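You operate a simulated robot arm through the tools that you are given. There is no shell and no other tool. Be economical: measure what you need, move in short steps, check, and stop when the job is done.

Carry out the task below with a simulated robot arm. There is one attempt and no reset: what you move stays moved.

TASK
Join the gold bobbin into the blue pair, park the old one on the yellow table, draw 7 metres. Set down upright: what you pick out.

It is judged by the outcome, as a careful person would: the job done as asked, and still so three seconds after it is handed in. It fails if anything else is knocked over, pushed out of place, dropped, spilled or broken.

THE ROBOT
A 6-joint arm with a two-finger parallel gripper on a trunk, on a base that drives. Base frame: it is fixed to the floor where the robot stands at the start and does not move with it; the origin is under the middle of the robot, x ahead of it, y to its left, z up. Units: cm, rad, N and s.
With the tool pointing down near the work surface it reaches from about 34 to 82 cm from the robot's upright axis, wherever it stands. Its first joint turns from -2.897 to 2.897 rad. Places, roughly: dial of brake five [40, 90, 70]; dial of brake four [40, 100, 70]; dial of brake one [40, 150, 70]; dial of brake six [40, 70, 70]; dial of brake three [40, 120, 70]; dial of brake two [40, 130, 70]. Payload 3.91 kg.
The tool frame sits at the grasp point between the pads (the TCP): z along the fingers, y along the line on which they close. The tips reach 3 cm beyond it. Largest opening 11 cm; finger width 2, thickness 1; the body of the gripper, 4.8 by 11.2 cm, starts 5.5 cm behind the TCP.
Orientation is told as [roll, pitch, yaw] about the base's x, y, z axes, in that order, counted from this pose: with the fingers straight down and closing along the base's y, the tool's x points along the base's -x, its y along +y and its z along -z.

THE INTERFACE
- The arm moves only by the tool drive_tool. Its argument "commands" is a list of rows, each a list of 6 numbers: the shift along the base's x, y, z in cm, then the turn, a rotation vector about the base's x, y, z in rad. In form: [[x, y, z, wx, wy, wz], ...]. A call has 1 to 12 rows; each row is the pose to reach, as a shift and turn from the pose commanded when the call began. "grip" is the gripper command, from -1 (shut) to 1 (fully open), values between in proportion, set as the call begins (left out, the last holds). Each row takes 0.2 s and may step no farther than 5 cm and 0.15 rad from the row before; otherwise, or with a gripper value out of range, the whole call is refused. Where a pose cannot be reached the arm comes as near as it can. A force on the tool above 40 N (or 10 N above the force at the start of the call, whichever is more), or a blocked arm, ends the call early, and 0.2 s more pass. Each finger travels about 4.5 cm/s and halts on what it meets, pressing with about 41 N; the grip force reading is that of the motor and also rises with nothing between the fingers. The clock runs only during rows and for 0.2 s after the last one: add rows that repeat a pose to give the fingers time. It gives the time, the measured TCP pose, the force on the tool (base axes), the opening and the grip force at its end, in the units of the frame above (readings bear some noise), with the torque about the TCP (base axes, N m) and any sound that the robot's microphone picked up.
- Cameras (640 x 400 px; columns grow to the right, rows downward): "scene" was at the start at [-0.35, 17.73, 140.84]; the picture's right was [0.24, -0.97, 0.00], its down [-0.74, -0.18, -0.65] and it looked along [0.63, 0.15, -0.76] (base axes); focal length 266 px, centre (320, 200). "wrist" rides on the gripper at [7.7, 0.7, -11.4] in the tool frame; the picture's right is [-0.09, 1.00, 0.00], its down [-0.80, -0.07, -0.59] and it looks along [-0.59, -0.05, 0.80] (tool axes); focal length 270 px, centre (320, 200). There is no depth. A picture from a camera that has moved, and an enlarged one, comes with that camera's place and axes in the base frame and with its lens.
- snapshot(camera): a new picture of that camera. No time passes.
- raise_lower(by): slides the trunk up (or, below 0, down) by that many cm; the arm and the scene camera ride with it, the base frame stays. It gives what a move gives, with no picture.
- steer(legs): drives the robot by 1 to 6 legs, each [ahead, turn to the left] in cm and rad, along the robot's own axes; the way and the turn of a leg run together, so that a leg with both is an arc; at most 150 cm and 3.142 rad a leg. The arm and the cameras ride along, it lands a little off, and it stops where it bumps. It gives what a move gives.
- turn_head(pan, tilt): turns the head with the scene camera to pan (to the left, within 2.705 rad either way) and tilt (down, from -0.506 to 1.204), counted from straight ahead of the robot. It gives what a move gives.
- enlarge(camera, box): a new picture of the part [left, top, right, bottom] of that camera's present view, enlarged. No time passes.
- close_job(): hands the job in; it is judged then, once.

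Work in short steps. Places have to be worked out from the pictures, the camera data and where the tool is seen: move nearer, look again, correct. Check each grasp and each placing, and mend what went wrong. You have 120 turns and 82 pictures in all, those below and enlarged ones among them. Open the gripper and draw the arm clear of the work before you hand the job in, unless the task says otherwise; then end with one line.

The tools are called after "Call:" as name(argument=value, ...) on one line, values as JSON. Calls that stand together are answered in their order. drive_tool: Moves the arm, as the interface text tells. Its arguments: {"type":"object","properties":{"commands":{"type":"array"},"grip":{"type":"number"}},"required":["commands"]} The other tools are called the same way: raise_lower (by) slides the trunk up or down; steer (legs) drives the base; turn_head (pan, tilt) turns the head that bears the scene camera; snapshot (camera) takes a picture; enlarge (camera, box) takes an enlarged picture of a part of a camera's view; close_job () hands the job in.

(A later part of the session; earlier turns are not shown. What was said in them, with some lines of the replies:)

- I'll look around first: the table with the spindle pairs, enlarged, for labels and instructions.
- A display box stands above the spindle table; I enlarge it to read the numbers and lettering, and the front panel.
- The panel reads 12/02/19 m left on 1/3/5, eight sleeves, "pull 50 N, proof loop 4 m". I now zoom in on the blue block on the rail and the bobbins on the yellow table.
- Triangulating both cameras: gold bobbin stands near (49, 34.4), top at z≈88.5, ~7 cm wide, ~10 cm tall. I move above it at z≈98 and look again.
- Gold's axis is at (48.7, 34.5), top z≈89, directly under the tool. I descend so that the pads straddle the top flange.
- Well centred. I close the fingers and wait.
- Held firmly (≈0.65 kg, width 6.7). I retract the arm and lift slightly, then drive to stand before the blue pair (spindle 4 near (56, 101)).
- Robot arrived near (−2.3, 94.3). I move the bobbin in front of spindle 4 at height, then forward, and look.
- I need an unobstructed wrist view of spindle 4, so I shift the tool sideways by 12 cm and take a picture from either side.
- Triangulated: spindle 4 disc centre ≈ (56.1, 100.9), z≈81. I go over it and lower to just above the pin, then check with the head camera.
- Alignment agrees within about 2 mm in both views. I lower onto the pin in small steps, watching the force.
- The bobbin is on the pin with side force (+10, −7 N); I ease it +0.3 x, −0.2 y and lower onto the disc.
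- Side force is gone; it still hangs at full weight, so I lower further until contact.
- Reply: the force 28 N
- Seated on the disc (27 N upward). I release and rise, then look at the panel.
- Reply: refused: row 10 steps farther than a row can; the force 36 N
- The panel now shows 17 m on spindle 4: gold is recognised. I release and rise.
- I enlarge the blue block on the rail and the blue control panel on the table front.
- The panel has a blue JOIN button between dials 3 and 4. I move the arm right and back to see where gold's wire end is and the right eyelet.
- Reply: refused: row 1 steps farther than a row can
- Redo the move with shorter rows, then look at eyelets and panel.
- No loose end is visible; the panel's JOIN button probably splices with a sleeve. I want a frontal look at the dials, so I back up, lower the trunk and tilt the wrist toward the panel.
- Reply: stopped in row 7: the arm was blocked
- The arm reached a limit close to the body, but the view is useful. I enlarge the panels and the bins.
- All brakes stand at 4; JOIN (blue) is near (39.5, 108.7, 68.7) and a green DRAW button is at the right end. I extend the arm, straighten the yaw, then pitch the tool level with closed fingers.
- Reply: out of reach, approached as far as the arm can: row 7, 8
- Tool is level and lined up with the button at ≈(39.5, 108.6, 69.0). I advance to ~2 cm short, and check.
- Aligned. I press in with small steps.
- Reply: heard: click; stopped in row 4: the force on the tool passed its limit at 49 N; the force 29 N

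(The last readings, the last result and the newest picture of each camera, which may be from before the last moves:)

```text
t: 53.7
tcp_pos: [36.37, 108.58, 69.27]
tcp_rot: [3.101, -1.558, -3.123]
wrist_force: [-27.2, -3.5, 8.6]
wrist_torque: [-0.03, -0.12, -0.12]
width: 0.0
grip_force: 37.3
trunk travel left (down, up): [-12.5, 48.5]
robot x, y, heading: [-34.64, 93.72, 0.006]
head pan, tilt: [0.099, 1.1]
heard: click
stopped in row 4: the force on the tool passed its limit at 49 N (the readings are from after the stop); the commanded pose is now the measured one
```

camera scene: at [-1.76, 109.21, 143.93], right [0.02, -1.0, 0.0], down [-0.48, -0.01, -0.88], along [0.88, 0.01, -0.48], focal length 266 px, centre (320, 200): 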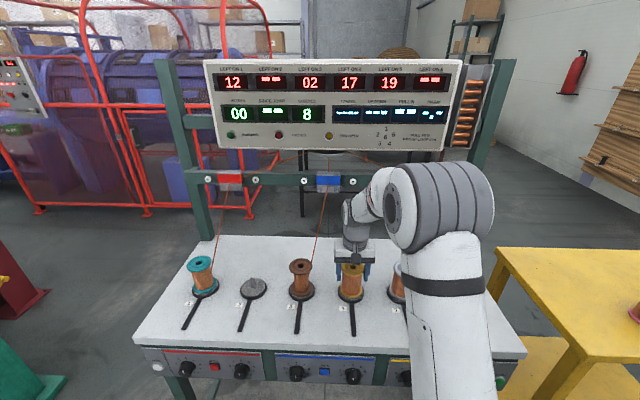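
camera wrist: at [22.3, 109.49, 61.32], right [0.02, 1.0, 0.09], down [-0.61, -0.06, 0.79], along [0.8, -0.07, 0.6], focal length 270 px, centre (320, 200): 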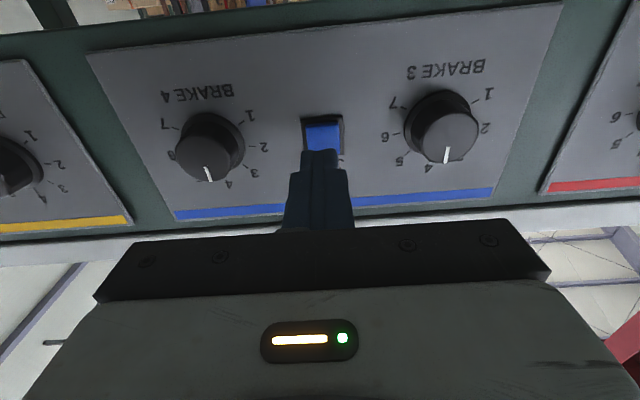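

A click was heard. I back off and look at the displays and the blue block.

Call:
drive_tool(commands=[[-3, 0, 0, 0, 0, 0], [-7, 0, 0, 0, 0, 0], [-10, 0, 0, 0, 0, 0]])

Call:
turn_head(pan=-0.05, tilt=0.2)

Call:
enlarge(camera="scene", box=[190, 90, 450, 252])

```text
t: 54.5
tcp_pos: [26.66, 108.47, 68.99]
tcp_rot: [3.124, -1.563, 3.141]
wrist_force: [1.0, -0.2, 0.5]
wrist_torque: [0.01, 0.0, 0.02]
width: 0.0
grip_force: 37.8
trunk travel left (down, up): [-12.5, 48.5]
robot x, y, heading: [-34.29, 93.81, 0.008]
head pan, tilt: [0.099, 1.1]
```

```text
t: 55.7
tcp_pos: [26.7, 108.68, 69.01]
tcp_rot: [3.123, -1.562, -3.14]
wrist_force: [0.4, 0.5, -0.1]
wrist_torque: [0.0, -0.02, 0.02]
width: 0.03
grip_force: 37.5
trunk travel left (down, up): [-12.5, 48.5]
robot x, y, heading: [-34.95, 93.62, 0.007]
head pan, tilt: [-0.051, 0.201]
```

```text
2.46 times, centred on (320, 171) of scene
camera zoom: at [-33.46, 108.23, 121.68], right [-0.04, -1.0, 0.0], down [-0.2, 0.01, -0.98], along [0.98, -0.04, -0.2], focal length 654 px, centre (320, 271)
```

zoom: 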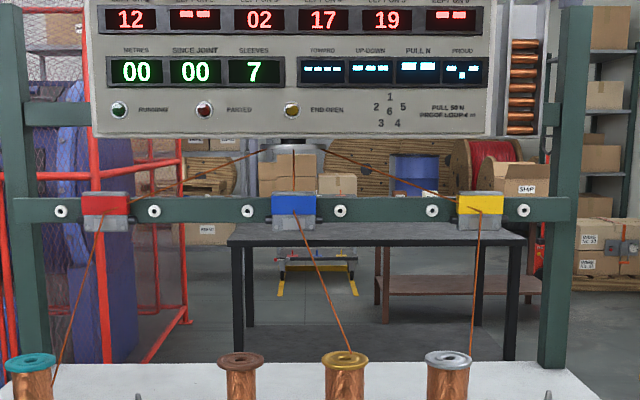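

JOIN worked: sleeves 7, "since joint" 00, and the wire now runs from gold to the blue block. I zoom on the display for details of the right-hand readouts.

Call:
enlarge(camera="scene", box=[300, 88, 412, 158])

Call:
enlarge(camera="scene", box=[250, 150, 378, 250])

```text
5.71 times, centred on (356, 123) of scene
camera zoom: at [-33.46, 108.23, 121.68], right [-0.04, -1.0, 0.0], down [-0.2, 0.01, -0.98], along [0.98, -0.04, -0.2], focal length 1518 px, centre (114, 640)
```

zoom: 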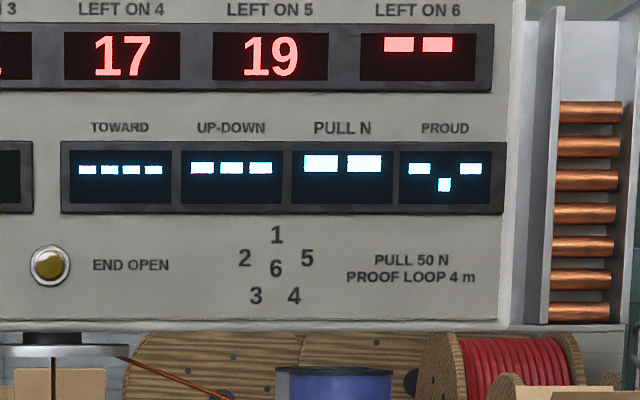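

```text
4.00 times, centred on (314, 200) of scene
camera zoom: at [-33.46, 108.23, 121.68], right [-0.04, -1.0, 0.0], down [-0.2, 0.01, -0.98], along [0.98, -0.04, -0.2], focal length 1062 px, centre (344, 200)
```

zoom: 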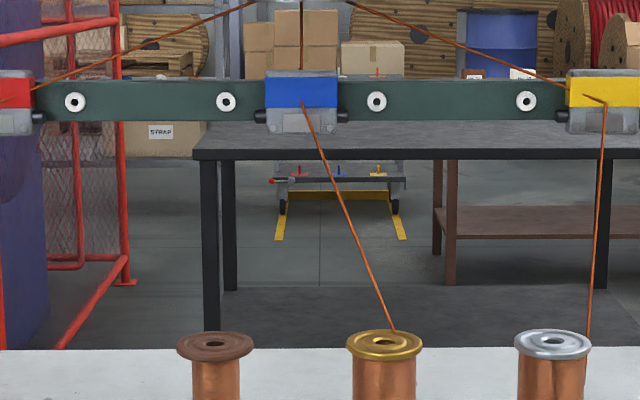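

The old (brown) bobbin on 3 is now free of wire. I raise the trunk and bring the tool back to pointing down, then drive forward again.

Call:
raise_lower(by=25)

Call:
drive_tool(commands=[[-1, 0, 2, 0, 0.14, 0], [-2, 0, 4, 0, 0.28, 0], [-4, 0, 6, 0, 0.42, 0], [-6, 0, 8, 0, 0.56, 0], [-8, 0, 10, 0, 0.7, 0], [-10, 0, 12, 0, 0.84, 0], [-12, 0, 14, 0, 0.98, 0], [-14, 0, 15, 0, 1.12, 0], [-16, 0, 15, 0, 1.26, 0], [-17, 0, 15, 0, 1.4, 0], [-17, 0, 15, 0, 1.54, 0], [-17, 0, 15, 0, 1.563, 0]], grip=1)

```text
t: 58.3
tcp_pos: [26.71, 108.53, 93.95]
tcp_rot: [3.125, -1.562, 3.14]
wrist_force: [-0.1, -0.1, -0.5]
wrist_torque: [-0.01, -0.03, 0.01]
width: 0.01
grip_force: 37.7
trunk travel left (down, up): [-37.5, 23.5]
robot x, y, heading: [-34.68, 93.68, 0.004]
head pan, tilt: [-0.051, 0.201]
```

```text
t: 60.9
tcp_pos: [9.76, 108.58, 108.93]
tcp_rot: [-0.017, -0.013, 0.001]
wrist_force: [0.8, 0.5, 0.1]
wrist_torque: [0.0, 0.03, 0.02]
width: 10.99
grip_force: 0.0
trunk travel left (down, up): [-37.5, 23.5]
robot x, y, heading: [-34.92, 93.56, 0.012]
head pan, tilt: [-0.051, 0.201]
```

Tool is down again at z 109. I correct the slight tilt, drive ahead 32 cm, and look.

Call:
steer(legs=[[32, 0]])

Call:
drive_tool(commands=[[0, 3.5, -1, 0.017, 0.013, 0], [3, 7, -2, 0.017, 0.013, 0], [6, 7.4, -4, 0.017, 0.013, 0], [6, 7.4, -4, 0.017, 0.013, 0]])

Call:
snapshot(camera="wrist")

```text
t: 63.0
tcp_pos: [42.03, 108.76, 108.94]
tcp_rot: [-0.016, -0.016, -0.003]
wrist_force: [0.5, 0.9, 0.1]
wrist_torque: [0.0, 0.03, 0.0]
width: 11.01
grip_force: 0.1
trunk travel left (down, up): [-37.5, 23.5]
robot x, y, heading: [-2.3, 93.97, 0.002]
head pan, tilt: [-0.051, 0.201]
```

```text
t: 64.0
tcp_pos: [47.8, 116.2, 104.97]
tcp_rot: [-0.003, -0.003, 0.0]
wrist_force: [0.7, 0.7, -0.9]
wrist_torque: [-0.01, 0.03, 0.0]
width: 11.0
grip_force: 0.1
trunk travel left (down, up): [-37.5, 23.5]
robot x, y, heading: [-2.68, 93.73, 0.002]
head pan, tilt: [-0.051, 0.201]
```

```text
43 pictures are left
camera wrist: at [40.12, 116.96, 116.41], right [0.09, 1.0, 0.0], down [0.8, -0.07, 0.6], along [0.59, -0.05, -0.8], focal length 270 px, centre (320, 200)
```

wrist: 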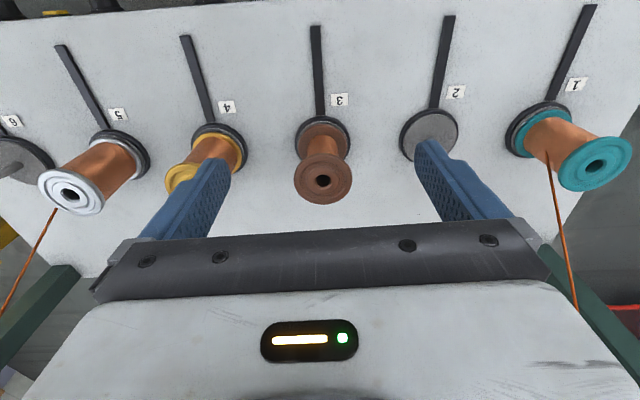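

Brown's axis is at ≈(56.2, 115.8). I go above it, then down to straddle the top flange and close.

Call:
drive_tool(commands=[[4, -0.2, 0, 0, 0, 0], [8.4, -0.4, 0, 0, 0, 0], [8.4, -0.4, -4, 0, 0, 0], [8.4, -0.4, -8, 0, 0, 0], [8.4, -0.4, -12, 0, 0, 0], [8.4, -0.4, -14, 0, 0, 0], [8.4, -0.4, -16.4, 0, 0, 0], [8.4, -0.4, -16.4, 0, 0, 0]])

Call:
snapshot(camera="wrist")

```text
t: 65.8
tcp_pos: [56.39, 115.89, 88.32]
tcp_rot: [0.0, -0.003, -0.001]
wrist_force: [0.5, 0.7, -0.2]
wrist_torque: [0.01, 0.01, 0.01]
width: 10.99
grip_force: 0.1
trunk travel left (down, up): [-37.5, 23.5]
robot x, y, heading: [-2.33, 93.84, 0.004]
head pan, tilt: [-0.051, 0.201]
```

```text
42 pictures are left
camera wrist: at [48.67, 116.56, 99.76], right [0.09, 1.0, 0.0], down [0.8, -0.07, 0.6], along [0.59, -0.05, -0.8], focal length 270 px, centre (320, 200)
```

wrist: 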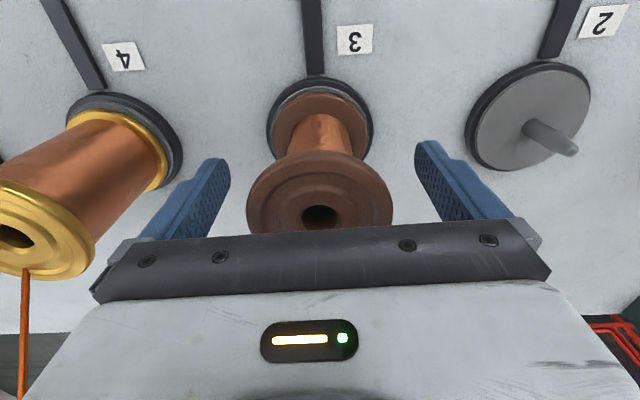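

Centred. Close and lift straight off the pin.

Call:
drive_tool(commands=[[0.2, 0, 0, 0, 0, 0], [0.2, 0, 0, 0, 0, 0], [0.2, 0, 0, 0, 0, 0], [0.2, 0, 0, 0, 0, 0], [0.2, 0, 0, 0, 0, 0], [0.2, 0, 0, 0, 0, 0], [0.2, 0, 1, 0, 0, 0]], grip=-1)

Call:
drive_tool(commands=[[0, 0, 3, 0, 0, 0], [0, 0, 6, 0, 0, 0], [0, 0, 9, 0, 0, 0], [0, 0, 13, 0, 0, 0], [0, 0, 17, 0, 0, 0], [-4, 0, 19, 0, 0, 0], [-8, 0, 21, 0, 0, 0], [-12, 0, 21, 0, 0, 0], [-16, 0, 21, 0, 0, 0], [-18, 0, 21, 0, 0, 0], [-18, 0, 21, 0, 0, 0]])

Call:
snapshot(camera="wrist")

```text
t: 67.4
tcp_pos: [56.57, 115.7, 89.54]
tcp_rot: [-0.002, -0.002, -0.003]
wrist_force: [-0.5, 0.0, -1.4]
wrist_torque: [0.01, 0.01, 0.02]
width: 6.76
grip_force: 40.7
trunk travel left (down, up): [-37.5, 23.5]
robot x, y, heading: [-2.9, 93.86, 0.005]
head pan, tilt: [-0.051, 0.201]
```

```text
t: 69.8
tcp_pos: [38.57, 115.75, 110.48]
tcp_rot: [-0.002, -0.006, -0.002]
wrist_force: [0.8, -0.2, -1.2]
wrist_torque: [0.0, 0.01, 0.01]
width: 6.75
grip_force: 41.0
trunk travel left (down, up): [-37.5, 23.5]
robot x, y, heading: [-2.17, 93.86, 0.006]
head pan, tilt: [-0.051, 0.201]
```

```text
41 pictures are left
camera wrist: at [30.83, 116.51, 121.92], right [0.09, 1.0, 0.0], down [0.8, -0.07, 0.6], along [0.59, -0.05, -0.8], focal length 270 px, centre (320, 200)
```

wrist: 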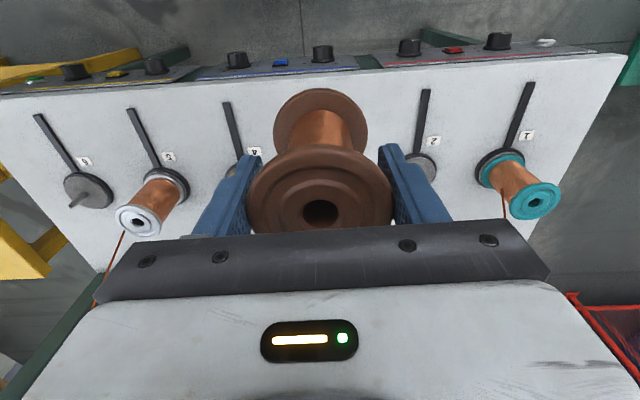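

Held and clear. I drive back before the yellow table.

Call:
steer(legs=[[0, -1.571], [92, 0], [0, 1.571]])

Call:
turn_head(pan=0.3, tilt=0.85)

Call:
snapshot(camera="scene")

Call:
snapshot(camera="wrist")

```text
t: 82.2
tcp_pos: [41.09, 24.52, 110.51]
tcp_rot: [-0.004, -0.003, 0.008]
wrist_force: [1.0, 0.1, -0.8]
wrist_torque: [-0.01, 0.0, -0.02]
width: 6.72
grip_force: 40.7
trunk travel left (down, up): [-37.5, 23.5]
robot x, y, heading: [0.09, 0.56, 0.011]
head pan, tilt: [-0.051, 0.201]
```

```text
t: 83.2
tcp_pos: [41.06, 24.41, 110.5]
tcp_rot: [0.0, -0.003, 0.008]
wrist_force: [1.1, -0.5, -0.5]
wrist_torque: [0.0, -0.05, -0.01]
width: 6.76
grip_force: 40.8
trunk travel left (down, up): [-37.5, 23.5]
robot x, y, heading: [0.61, 0.98, 0.012]
head pan, tilt: [0.3, 0.85]
```

```text
40 pictures are left
camera scene: at [-0.42, 17.83, 140.93], right [0.3, -0.95, 0.0], down [-0.72, -0.23, -0.66], along [0.63, 0.2, -0.75], focal length 266 px, centre (320, 200)
```

scene: 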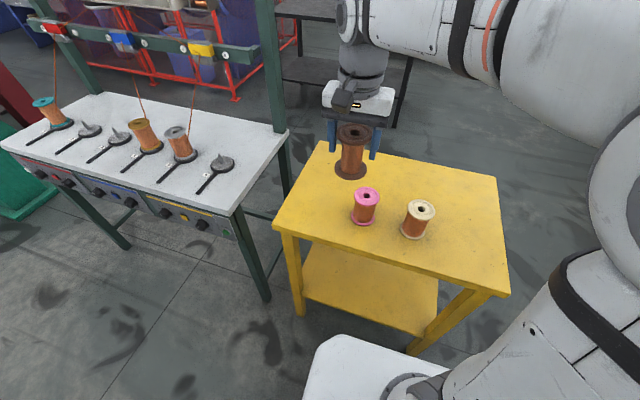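

```text
39 pictures are left
camera wrist: at [33.28, 25.1, 121.92], right [0.08, 1.0, 0.0], down [0.8, -0.06, 0.6], along [0.59, -0.05, -0.8], focal length 270 px, centre (320, 200)
```

wrist: 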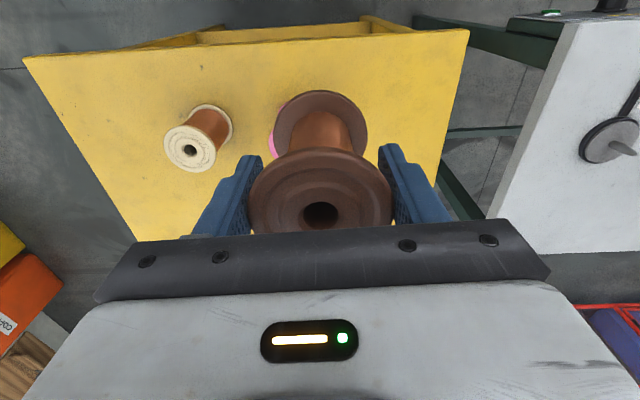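

I place brown on gold's old spot (48.7, 34.5): over it first, then down close to the table.

Call:
drive_tool(commands=[[2, 4, 0, 0, 0, 0], [5, 7.5, 0, 0, 0, 0], [7.6, 10.1, -2, 0, 0, 0], [7.6, 10.1, -6, 0, 0, 0], [7.6, 10.1, -10, 0, 0, 0], [7.6, 10.1, -14, 0, 0, 0], [7.6, 10.1, -18, 0, 0, 0], [7.6, 10.1, -21.5, 0, 0, 0], [7.6, 10.1, -22.3, 0, 0, 0], [7.6, 10.1, -22.3, 0, 0, 0]])

Call:
drive_tool(commands=[[0, 0, -0.3, 0, 0, 0], [0, 0, -0.6, 0, 0, 0], [0, 0, -0.9, 0, 0, 0], [0, 0, -1.2, 0, 0, 0]])

```text
t: 85.5
tcp_pos: [48.83, 34.5, 88.24]
tcp_rot: [-0.001, -0.001, 0.007]
wrist_force: [-0.3, 0.1, -1.3]
wrist_torque: [0.0, 0.0, 0.0]
width: 6.75
grip_force: 41.0
trunk travel left (down, up): [-37.5, 23.5]
robot x, y, heading: [0.07, 0.51, 0.011]
head pan, tilt: [0.3, 0.85]
```

```text
t: 86.5
tcp_pos: [48.64, 34.61, 87.23]
tcp_rot: [-0.001, -0.005, 0.01]
wrist_force: [0.2, -2.2, 9.7]
wrist_torque: [-0.08, 0.27, 0.08]
width: 6.75
grip_force: 39.8
trunk travel left (down, up): [-37.5, 23.5]
robot x, y, heading: [0.2, 0.65, 0.004]
head pan, tilt: [0.3, 0.85]
```

On the table (10 N contact). Release and rise, then check.

Call:
drive_tool(commands=[[0, 0, 0.2, 0, 0, 0], [0, 0, 0.2, 0, 0, 0], [0, 0, 0.2, 0, 0, 0], [0, 0, 0.2, 0, 0, 0], [0, 0, 0.2, 0, 0, 0], [0, 0, 0.2, 0, 0, 0], [0, 0, 4, 0, 0, 0], [0, 0, 8, 0, 0, 0], [0, 0, 12, 0, 0, 0], [0, 0, 16, 0, 0, 0], [-4, 0, 19, 0, 0, 0], [-8, 0, 21, 0, 0, 0]], grip=1)

Call:
snapshot(camera="wrist")

```text
t: 89.0
tcp_pos: [40.36, 34.7, 108.03]
tcp_rot: [-0.002, -0.004, 0.011]
wrist_force: [0.4, 0.5, 0.8]
wrist_torque: [0.01, -0.02, 0.02]
width: 11.0
grip_force: 0.0
trunk travel left (down, up): [-37.5, 23.5]
robot x, y, heading: [0.51, 0.85, 0.006]
head pan, tilt: [0.3, 0.85]
```

```text
38 pictures are left
camera wrist: at [32.6, 35.15, 119.44], right [0.08, 1.0, 0.0], down [0.8, -0.06, 0.6], along [0.59, -0.05, -0.8], focal length 270 px, centre (320, 200)
```

wrist: 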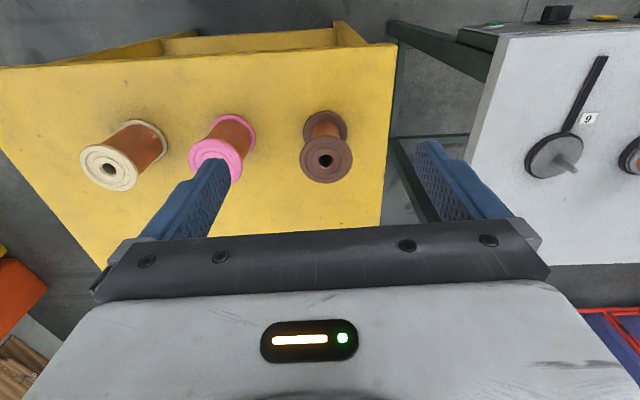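

Brown stands upright on the yellow table. Next I drive to a stance from which DRAW (≈(39.8, 61.6, 68)) and brake 4 are both reachable.

Call:
steer(legs=[[0, 1.571], [79, 0], [0, -1.571], [-36, 0]])

Call:
raise_lower(by=-20)

Call:
drive_tool(commands=[[4, -2, 0, 0, 0, 0], [8, -4, 0, 0, 0, 0], [12, -6, 0, 0, 0, 0], [14, -10, 0, 0, 0, 0], [16, -14, 0, 0, 0, 0], [16, -18, 0, 0, 0, 0], [16, -22, 0, 0, 0, 0]], grip=-1)

```text
t: 102.7
tcp_pos: [7.03, 112.43, 108.01]
tcp_rot: [-0.002, -0.003, -0.013]
wrist_force: [-0.8, -0.5, 0.5]
wrist_torque: [-0.01, 0.01, 0.0]
width: 10.99
grip_force: 0.0
trunk travel left (down, up): [-37.5, 23.5]
robot x, y, heading: [-33.56, 80.9, -0.004]
head pan, tilt: [0.3, 0.85]
```

```text
t: 104.9
tcp_pos: [7.01, 112.43, 88.0]
tcp_rot: [-0.002, -0.004, -0.015]
wrist_force: [0.3, 0.6, 0.2]
wrist_torque: [-0.01, 0.02, 0.01]
width: 10.98
grip_force: 0.1
trunk travel left (down, up): [-17.5, 43.5]
robot x, y, heading: [-34.0, 80.59, -0.005]
head pan, tilt: [0.3, 0.85]
```

```text
t: 106.5
tcp_pos: [22.98, 90.47, 87.96]
tcp_rot: [-0.001, -0.002, -0.012]
wrist_force: [0.5, 0.3, 0.1]
wrist_torque: [-0.06, 0.01, -0.01]
width: 0.0
grip_force: 32.0
trunk travel left (down, up): [-17.5, 43.5]
robot x, y, heading: [-33.97, 80.65, -0.006]
head pan, tilt: [0.3, 0.85]
```

Now I pitch the tool level while moving right and down toward DRAW's line.

Call:
drive_tool(commands=[[0, -2.5, -1, 0.001, -0.13, 0.001], [0, -5, -2, 0, -0.26, 0], [0, -7.5, -4, 0, -0.39, 0], [0, -10, -6, 0, -0.52, 0], [0, -12.5, -8, 0, -0.65, 0], [0, -15, -10, 0, -0.78, 0], [0, -17.5, -12, 0, -0.91, 0], [0, -20, -14, 0, -1.04, 0], [0, -22.5, -16, 0, -1.17, 0], [0, -25, -18, 0, -1.3, 0], [0, -27, -19, 0, -1.43, 0], [0, -28.9, -20, 0, -1.56, 0]])

Call:
snapshot(camera="wrist")

```text
t: 109.1
tcp_pos: [23.94, 60.69, 69.4]
tcp_rot: [1.205, -1.543, -1.2]
wrist_force: [-1.1, 0.7, 0.0]
wrist_torque: [0.01, -0.01, -0.04]
width: 0.0
grip_force: 37.6
out of reach, approached as far as the arm can: row 6, 7, 12
trunk travel left (down, up): [-17.5, 43.5]
robot x, y, heading: [-34.19, 80.64, -0.001]
head pan, tilt: [0.3, 0.85]
```

```text
37 pictures are left
camera wrist: at [12.33, 61.49, 61.78], right [0.0, 0.99, 0.11], down [-0.59, -0.09, 0.8], along [0.81, -0.07, 0.58], focal length 270 px, centre (320, 200)
```

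wrist: 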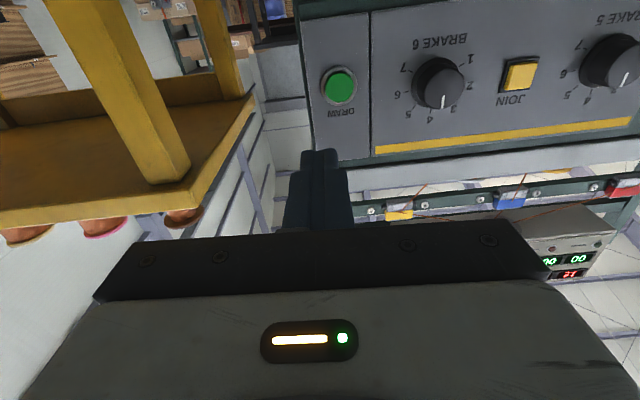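

DRAW is at ≈(39.8, 62.5, 68.3). I shift and advance to just short of it.

Call:
drive_tool(commands=[[3, 1.8, -1.1, 0, 0, 0], [7, 1.8, -1.1, 0, 0, 0], [10, 1.8, -1.1, 0, 0, 0], [10, 1.8, -1.1, 0, 0, 0]])

Call:
snapshot(camera="wrist")

Call:
turn_head(pan=0.2, tilt=0.2)

Call:
snapshot(camera="scene")

```text
t: 110.1
tcp_pos: [33.95, 62.11, 67.89]
tcp_rot: [1.042, -1.555, -1.046]
wrist_force: [-0.5, -0.2, 0.0]
wrist_torque: [0.0, 0.02, -0.02]
width: 0.01
grip_force: 38.0
out of reach, approached as far as the arm can: row 1
trunk travel left (down, up): [-17.5, 43.5]
robot x, y, heading: [-33.9, 80.54, -0.003]
head pan, tilt: [0.3, 0.85]
```

```text
36 pictures are left
camera wrist: at [22.38, 62.99, 60.36], right [0.0, 0.99, 0.1], down [-0.59, -0.08, 0.8], along [0.81, -0.06, 0.59], focal length 270 px, centre (320, 200)
```

wrist: 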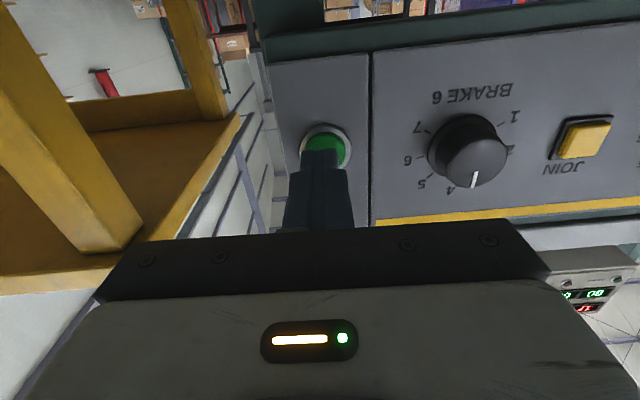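

```text
t: 111.1
tcp_pos: [33.76, 62.22, 68.03]
tcp_rot: [1.04, -1.554, -1.041]
wrist_force: [0.4, 0.4, 0.2]
wrist_torque: [-0.01, -0.02, -0.02]
width: 0.0
grip_force: 37.3
trunk travel left (down, up): [-17.5, 43.5]
robot x, y, heading: [-33.91, 80.6, -0.0]
head pan, tilt: [0.201, 0.201]
```

```text
35 pictures are left
camera scene: at [-32.69, 97.49, 126.68], right [0.2, -0.98, 0.0], down [-0.2, -0.04, -0.98], along [0.96, 0.19, -0.2], focal length 266 px, centre (320, 200)
```

scene: 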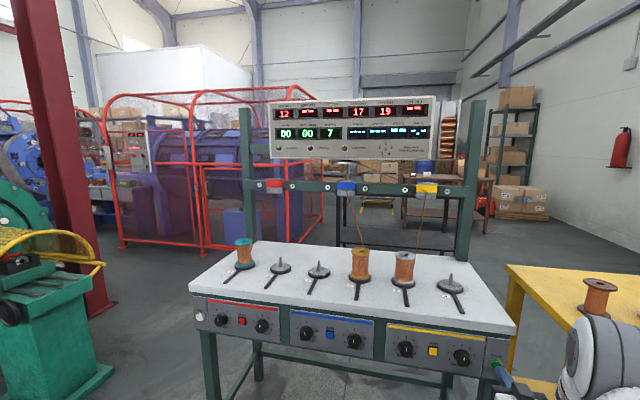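

Finger is lined up (needs +0.5 y, +0.5 z). I press once and back off to see what one press does.

Call:
drive_tool(commands=[[1.3, 0.4, 0.5, 0, 0, 0], [2.3, 0.4, 0.5, 0, 0, 0], [2.8, 0.4, 0.5, 0, 0, 0], [3.2, 0.4, 0.5, 0, 0, 0], [3.5, 0.4, 0.5, 0, 0, 0]])

Call:
enlarge(camera="scene", box=[260, 90, 460, 215])

```text
t: 111.7
tcp_pos: [35.22, 62.66, 68.52]
tcp_rot: [0.952, -1.55, -0.957]
wrist_force: [-25.6, 2.2, 8.1]
wrist_torque: [0.02, -0.31, 0.02]
width: 0.0
grip_force: 38.2
trunk travel left (down, up): [-17.5, 43.5]
robot x, y, heading: [-34.03, 80.8, -0.001]
head pan, tilt: [0.201, 0.201]
heard: click
stopped in row 2: the force on the tool passed its limit at 58 N (the readings are from after the stop); the commanded pose is now the measured one
```

```text
3.20 times, centred on (360, 152) of scene
camera zoom: at [-33.02, 97.52, 126.71], right [0.2, -0.98, 0.0], down [-0.19, -0.04, -0.98], along [0.96, 0.19, -0.2], focal length 850 px, centre (192, 352)
```

zoom: 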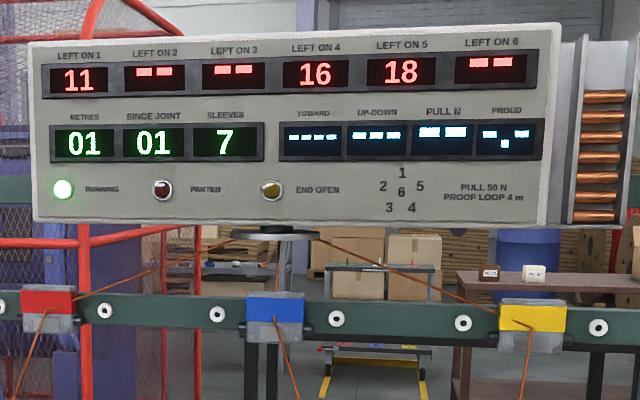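

Running lamp on, 1 m drawn. I back off and look again to see whether it stops at one metre per press.

Call:
drive_tool(commands=[[-1.5, 0, 0, 0, 0, 0], [-1.5, 0, 0, 0, 0, 0]])

Call:
enlarge(camera="scene", box=[260, 90, 460, 215])

```text
t: 112.3
tcp_pos: [34.06, 62.55, 68.17]
tcp_rot: [0.81, -1.55, -0.815]
wrist_force: [1.5, 0.1, 0.4]
wrist_torque: [0.0, -0.02, 0.01]
width: 0.0
grip_force: 37.9
trunk travel left (down, up): [-17.5, 43.5]
robot x, y, heading: [-34.29, 80.82, -0.007]
head pan, tilt: [0.201, 0.201]
```

```text
3.20 times, centred on (360, 152) of scene
camera zoom: at [-32.71, 97.49, 126.68], right [0.2, -0.98, 0.0], down [-0.2, -0.04, -0.98], along [0.96, 0.19, -0.2], focal length 850 px, centre (192, 352)
```

zoom: 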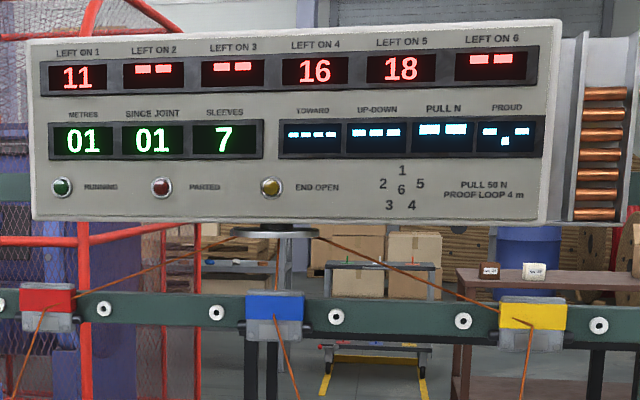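

One press draws one metre. I press again (2nd) with a full release between.

Call:
drive_tool(commands=[[1, 0, 0.2, 0, 0, 0], [1.8, 0, 0.2, 0, 0, 0], [2.2, 0, 0.2, 0, 0, 0]])

Call:
drive_tool(commands=[[-1.5, 0, 0, 0, 0, 0], [-1.5, 0, 0, 0, 0, 0]])

Call:
enlarge(camera="scene", box=[260, 90, 460, 215])

```text
t: 113.0
tcp_pos: [35.32, 62.61, 68.27]
tcp_rot: [0.778, -1.545, -0.784]
wrist_force: [-25.7, 2.9, 9.5]
wrist_torque: [-0.02, -0.44, 0.02]
width: 0.0
grip_force: 37.4
trunk travel left (down, up): [-17.5, 43.5]
robot x, y, heading: [-33.75, 80.88, -0.001]
head pan, tilt: [0.201, 0.201]
heard: click
stopped in row 3: the force on the tool passed its limit at 52 N (the readings are from after the stop); the commanded pose is now the measured one
```

```text
t: 113.6
tcp_pos: [33.95, 62.44, 68.14]
tcp_rot: [0.682, -1.542, -0.685]
wrist_force: [-0.3, 0.9, 0.5]
wrist_torque: [0.02, -0.02, -0.04]
width: 0.01
grip_force: 37.0
trunk travel left (down, up): [-17.5, 43.5]
robot x, y, heading: [-34.07, 80.61, 0.001]
head pan, tilt: [0.201, 0.201]
```

```text
3.20 times, centred on (360, 152) of scene
camera zoom: at [-32.73, 97.49, 126.68], right [0.2, -0.98, 0.0], down [-0.2, -0.04, -0.98], along [0.96, 0.19, -0.2], focal length 850 px, centre (192, 352)
```

zoom: 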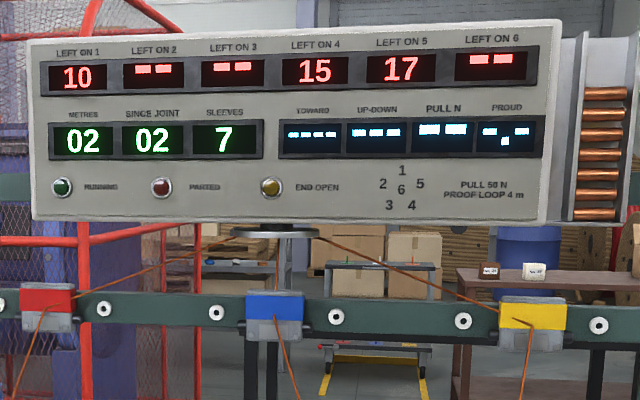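

2 m, all fine. Third press.

Call:
drive_tool(commands=[[1, 0, 0.2, 0, 0, 0], [1.8, 0, 0.2, 0, 0, 0], [2.2, 0, 0.2, 0, 0, 0]])

Call:
drive_tool(commands=[[-1.5, 0, 0, 0, 0, 0], [-1.5, 0, 0, 0, 0, 0]])

Call:
enlarge(camera="scene", box=[260, 90, 460, 215])

```text
t: 114.2
tcp_pos: [35.36, 62.58, 68.21]
tcp_rot: [0.662, -1.538, -0.672]
wrist_force: [-26.0, 2.0, 7.9]
wrist_torque: [-0.01, -0.4, 0.05]
width: 0.04
grip_force: 37.9
trunk travel left (down, up): [-17.5, 43.5]
robot x, y, heading: [-34.3, 80.77, -0.003]
head pan, tilt: [0.201, 0.201]
heard: click
stopped in row 3: the force on the tool passed its limit at 52 N (the readings are from after the stop); the commanded pose is now the measured one
```

```text
t: 114.8
tcp_pos: [34.08, 62.4, 67.93]
tcp_rot: [0.593, -1.535, -0.6]
wrist_force: [0.1, -0.4, -0.2]
wrist_torque: [0.0, 0.02, -0.01]
width: 0.0
grip_force: 37.3
trunk travel left (down, up): [-17.5, 43.5]
robot x, y, heading: [-34.26, 80.66, -0.0]
head pan, tilt: [0.201, 0.201]
```

```text
3.20 times, centred on (360, 152) of scene
camera zoom: at [-32.75, 97.49, 126.68], right [0.2, -0.98, 0.0], down [-0.2, -0.04, -0.98], along [0.96, 0.19, -0.2], focal length 850 px, centre (192, 352)
```

zoom: 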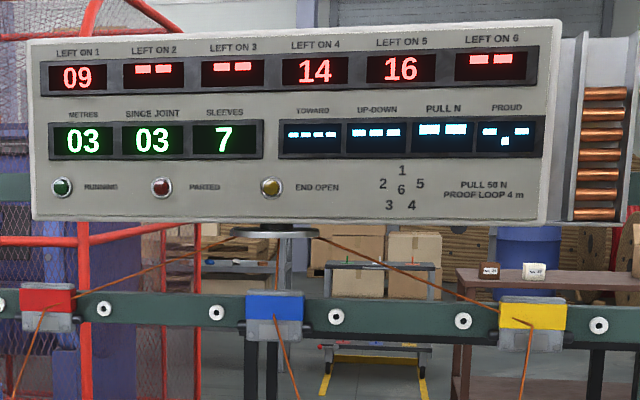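

3 m. Fourth press, slightly higher to offset the drift; then the proof loop readings may come up.

Call:
drive_tool(commands=[[1, 0, 0.4, 0, -0.02, 0], [1.8, 0, 0.4, 0, -0.02, 0], [2.2, 0, 0.4, 0, -0.02, 0]])

Call:
drive_tool(commands=[[-1.5, 0, 0, 0, 0, 0], [-1.5, 0, 0, 0, 0, 0]])

Call:
enlarge(camera="scene", box=[260, 90, 460, 215])

```text
t: 115.4
tcp_pos: [35.28, 62.38, 68.41]
tcp_rot: [1.041, -1.546, -1.049]
wrist_force: [-26.2, 3.5, 9.7]
wrist_torque: [-0.01, -0.37, 0.03]
width: 0.03
grip_force: 37.5
trunk travel left (down, up): [-17.5, 43.5]
robot x, y, heading: [-34.08, 80.55, -0.005]
head pan, tilt: [0.201, 0.201]
heard: click
stopped in row 3: the force on the tool passed its limit at 51 N (the readings are from after the stop); the commanded pose is now the measured one
```

```text
t: 116.0
tcp_pos: [34.11, 62.29, 67.94]
tcp_rot: [0.915, -1.541, -0.925]
wrist_force: [-0.9, -0.1, -0.9]
wrist_torque: [-0.01, 0.0, -0.01]
width: 0.0
grip_force: 38.0
trunk travel left (down, up): [-17.5, 43.5]
robot x, y, heading: [-34.16, 80.92, -0.006]
head pan, tilt: [0.201, 0.201]
```

```text
3.20 times, centred on (360, 152) of scene
camera zoom: at [-32.77, 97.49, 126.68], right [0.2, -0.98, 0.0], down [-0.2, -0.04, -0.98], along [0.96, 0.19, -0.2], focal length 850 px, centre (192, 352)
```

zoom: 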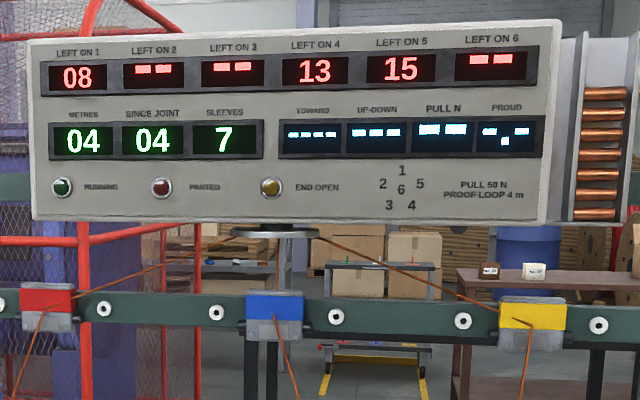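

4 m, readouts still blank, no fault lamps. Fifth press.

Call:
drive_tool(commands=[[1, 0.2, 0.4, 0, -0.02, 0], [1.8, 0.2, 0.4, 0, -0.02, 0], [2.2, 0.2, 0.4, 0, -0.02, 0]])

Call:
drive_tool(commands=[[-1.5, 0, 0, 0, 0, 0], [-1.5, 0, 0, 0, 0, 0]])

Call:
enlarge(camera="scene", box=[260, 90, 460, 215])

```text
t: 116.7
tcp_pos: [35.26, 62.65, 68.28]
tcp_rot: [1.559, -1.546, -1.567]
wrist_force: [-25.0, 2.1, 8.2]
wrist_torque: [0.0, -0.25, 0.06]
width: 0.03
grip_force: 37.6
trunk travel left (down, up): [-17.5, 43.5]
robot x, y, heading: [-34.28, 80.55, -0.008]
head pan, tilt: [0.201, 0.201]
heard: click
stopped in row 3: the force on the tool passed its limit at 50 N (the readings are from after the stop); the commanded pose is now the measured one
```

```text
t: 117.3
tcp_pos: [34.04, 62.51, 68.0]
tcp_rot: [1.436, -1.546, -1.443]
wrist_force: [0.7, 0.4, -0.5]
wrist_torque: [0.0, 0.0, -0.01]
width: 0.0
grip_force: 37.6
trunk travel left (down, up): [-17.5, 43.5]
robot x, y, heading: [-34.21, 80.88, -0.005]
head pan, tilt: [0.201, 0.201]
```

```text
3.20 times, centred on (360, 152) of scene
camera zoom: at [-32.79, 97.49, 126.68], right [0.2, -0.98, 0.0], down [-0.2, -0.04, -0.98], along [0.96, 0.19, -0.2], focal length 850 px, centre (192, 352)
```

zoom: 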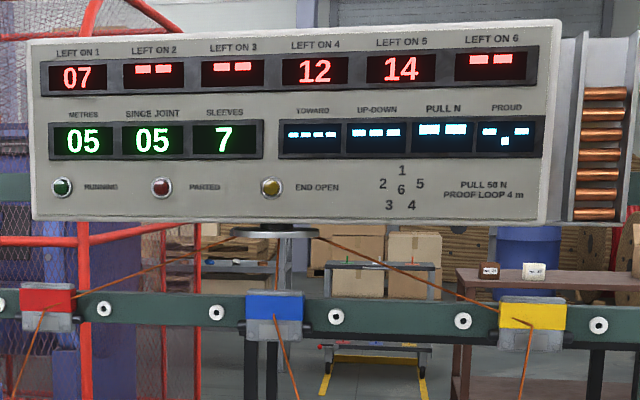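

5 m, still fine. Sixth press.

Call:
drive_tool(commands=[[1, 0.1, 0.3, 0, -0.01, 0], [1.8, 0.1, 0.3, 0, -0.01, 0], [2.2, 0.1, 0.3, 0, -0.01, 0]])

Call:
drive_tool(commands=[[-1.5, 0, 0, 0, 0, 0], [-1.5, 0, 0, 0, 0, 0]])

Call:
enlarge(camera="scene", box=[260, 90, 460, 215])

```text
t: 117.9
tcp_pos: [35.31, 62.77, 68.22]
tcp_rot: [1.649, -1.545, -1.659]
wrist_force: [-23.6, 2.5, 8.1]
wrist_torque: [-0.04, -0.27, 0.05]
width: 0.01
grip_force: 37.9
trunk travel left (down, up): [-17.5, 43.5]
robot x, y, heading: [-33.92, 80.67, -0.004]
head pan, tilt: [0.201, 0.201]
heard: click
stopped in row 3: the force on the tool passed its limit at 49 N (the readings are from after the stop); the commanded pose is now the measured one
```

```text
t: 118.5
tcp_pos: [33.98, 62.78, 68.07]
tcp_rot: [1.54, -1.545, -1.547]
wrist_force: [0.0, -0.3, 0.2]
wrist_torque: [0.02, -0.03, 0.0]
width: 0.01
grip_force: 38.3
trunk travel left (down, up): [-17.5, 43.5]
robot x, y, heading: [-34.46, 80.51, -0.002]
head pan, tilt: [0.201, 0.201]
```

```text
3.20 times, centred on (360, 152) of scene
camera zoom: at [-32.81, 97.49, 126.68], right [0.2, -0.98, 0.0], down [-0.2, -0.04, -0.98], along [0.96, 0.19, -0.2], focal length 850 px, centre (192, 352)
```

zoom: 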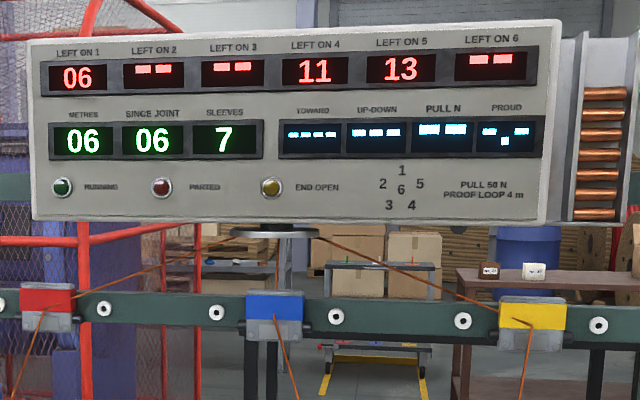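

6 m. Seventh and last press.

Call:
drive_tool(commands=[[1, -0.1, 0.3, 0, -0.01, 0], [1.8, -0.1, 0.3, 0, -0.01, 0], [2.2, -0.1, 0.3, 0, -0.01, 0]])

Call:
drive_tool(commands=[[-4, 0, 0, 0, 0, 0], [-8, 0, 0, 0, 0, 0], [-11, 0, 0, 0, 0, 0]])

Call:
snapshot(camera="scene")

Call:
enlarge(camera="scene", box=[260, 90, 460, 215])

```text
t: 119.2
tcp_pos: [35.28, 62.63, 68.11]
tcp_rot: [1.672, -1.544, -1.682]
wrist_force: [-24.0, 2.7, 7.7]
wrist_torque: [0.01, -0.18, 0.04]
width: 0.0
grip_force: 37.8
trunk travel left (down, up): [-17.5, 43.5]
robot x, y, heading: [-34.16, 80.42, -0.007]
head pan, tilt: [0.201, 0.201]
heard: click
stopped in row 3: the force on the tool passed its limit at 48 N (the readings are from after the stop); the commanded pose is now the measured one
```

```text
t: 120.0
tcp_pos: [24.9, 61.86, 68.91]
tcp_rot: [1.49, -1.531, -1.497]
wrist_force: [-0.4, 0.1, 0.3]
wrist_torque: [0.01, -0.03, 0.0]
width: 0.0
grip_force: 37.4
out of reach, approached as far as the arm can: row 3
trunk travel left (down, up): [-17.5, 43.5]
robot x, y, heading: [-34.07, 80.47, -0.005]
head pan, tilt: [0.201, 0.201]
```

```text
27 pictures are left
camera scene: at [-32.8, 97.5, 126.69], right [0.2, -0.98, 0.0], down [-0.2, -0.04, -0.98], along [0.96, 0.19, -0.2], focal length 266 px, centre (320, 200)
```

scene: 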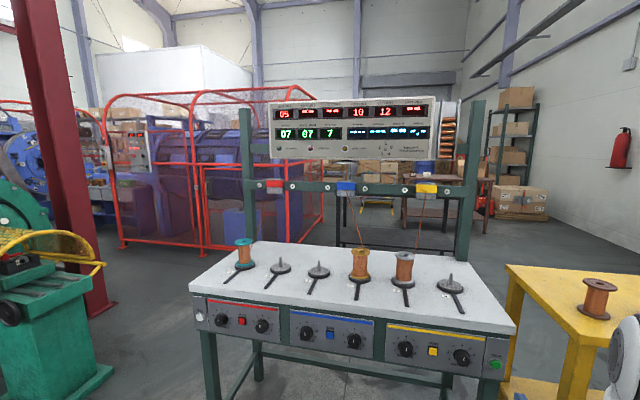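

```text
3.20 times, centred on (360, 152) of scene
camera zoom: at [-32.8, 97.5, 126.69], right [0.2, -0.98, 0.0], down [-0.2, -0.04, -0.98], along [0.96, 0.19, -0.2], focal length 850 px, centre (192, 352)
```

zoom: 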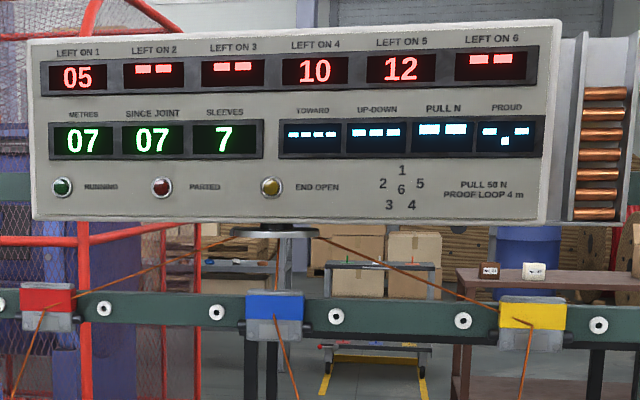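

METRES 07, since joint 07, no fault lamps. I open the gripper, draw the arm well clear, and check the display and bobbins once more.

Call:
drive_tool(commands=[[-2, 2, 2, 0, 0.13, 0], [-3, 4, 4, 0, 0.26, 0], [-4, 6, 6, 0, 0.39, 0], [-5, 8, 8, 0, 0.52, 0], [-6, 10, 10, 0, 0.65, 0], [-7, 12, 12, 0, 0.78, 0], [-8, 14, 14, 0, 0.91, 0], [-8, 16, 16, 0, 1.04, 0], [-8, 17, 18, 0, 1.17, 0], [-8, 17, 18, 0, 1.17, 0]], grip=1)

Call:
turn_head(pan=0.0, tilt=0.3)

Call:
snapshot(camera="scene")

Call:
enlarge(camera="scene", box=[200, 70, 440, 220])

```text
t: 122.2
tcp_pos: [17.01, 78.95, 86.93]
tcp_rot: [-0.002, -0.401, -0.03]
wrist_force: [-0.2, -0.6, 0.3]
wrist_torque: [0.01, -0.02, -0.02]
width: 10.99
grip_force: 0.1
out of reach, approached as far as the arm can: row 6, 7
trunk travel left (down, up): [-17.5, 43.5]
robot x, y, heading: [-34.22, 80.51, -0.008]
head pan, tilt: [0.201, 0.201]
```

```text
t: 122.9
tcp_pos: [17.07, 78.97, 87.01]
tcp_rot: [0.0, -0.402, -0.03]
wrist_force: [0.9, 0.5, 0.5]
wrist_torque: [-0.02, 0.02, 0.03]
width: 10.98
grip_force: 0.0
trunk travel left (down, up): [-17.5, 43.5]
robot x, y, heading: [-34.26, 80.99, -0.001]
head pan, tilt: [0.0, 0.3]
```

```text
25 pictures are left
camera scene: at [-32.64, 95.64, 125.76], right [0.0, -1.0, 0.0], down [-0.3, 0.0, -0.96], along [0.96, 0.0, -0.3], focal length 266 px, centre (320, 200)
```

scene: 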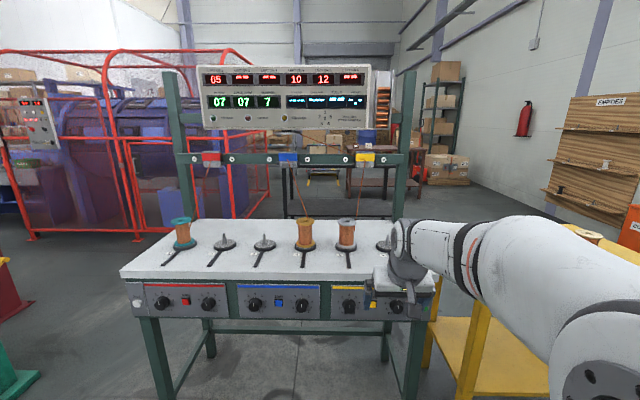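

```text
2.67 times, centred on (320, 145) of scene
camera zoom: at [-32.64, 95.64, 125.76], right [0.0, -1.0, 0.0], down [-0.3, 0.0, -0.96], along [0.96, 0.0, -0.3], focal length 708 px, centre (320, 347)
```

zoom: 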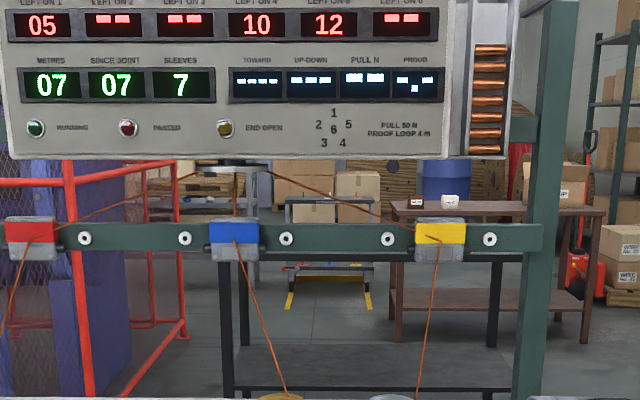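

7 m drawn through the held joint, gold on spindle 4, brown upright on the yellow table, and the arm is clear with the gripper open. I hand it in.

Call:
close_job()

```text
The job is handed in.
```

The gold bobbin is joined into the blue pair on spindle 4. The old brown one stands upright on the yellow table, and 7 metres are drawn with no fault lamps lit.
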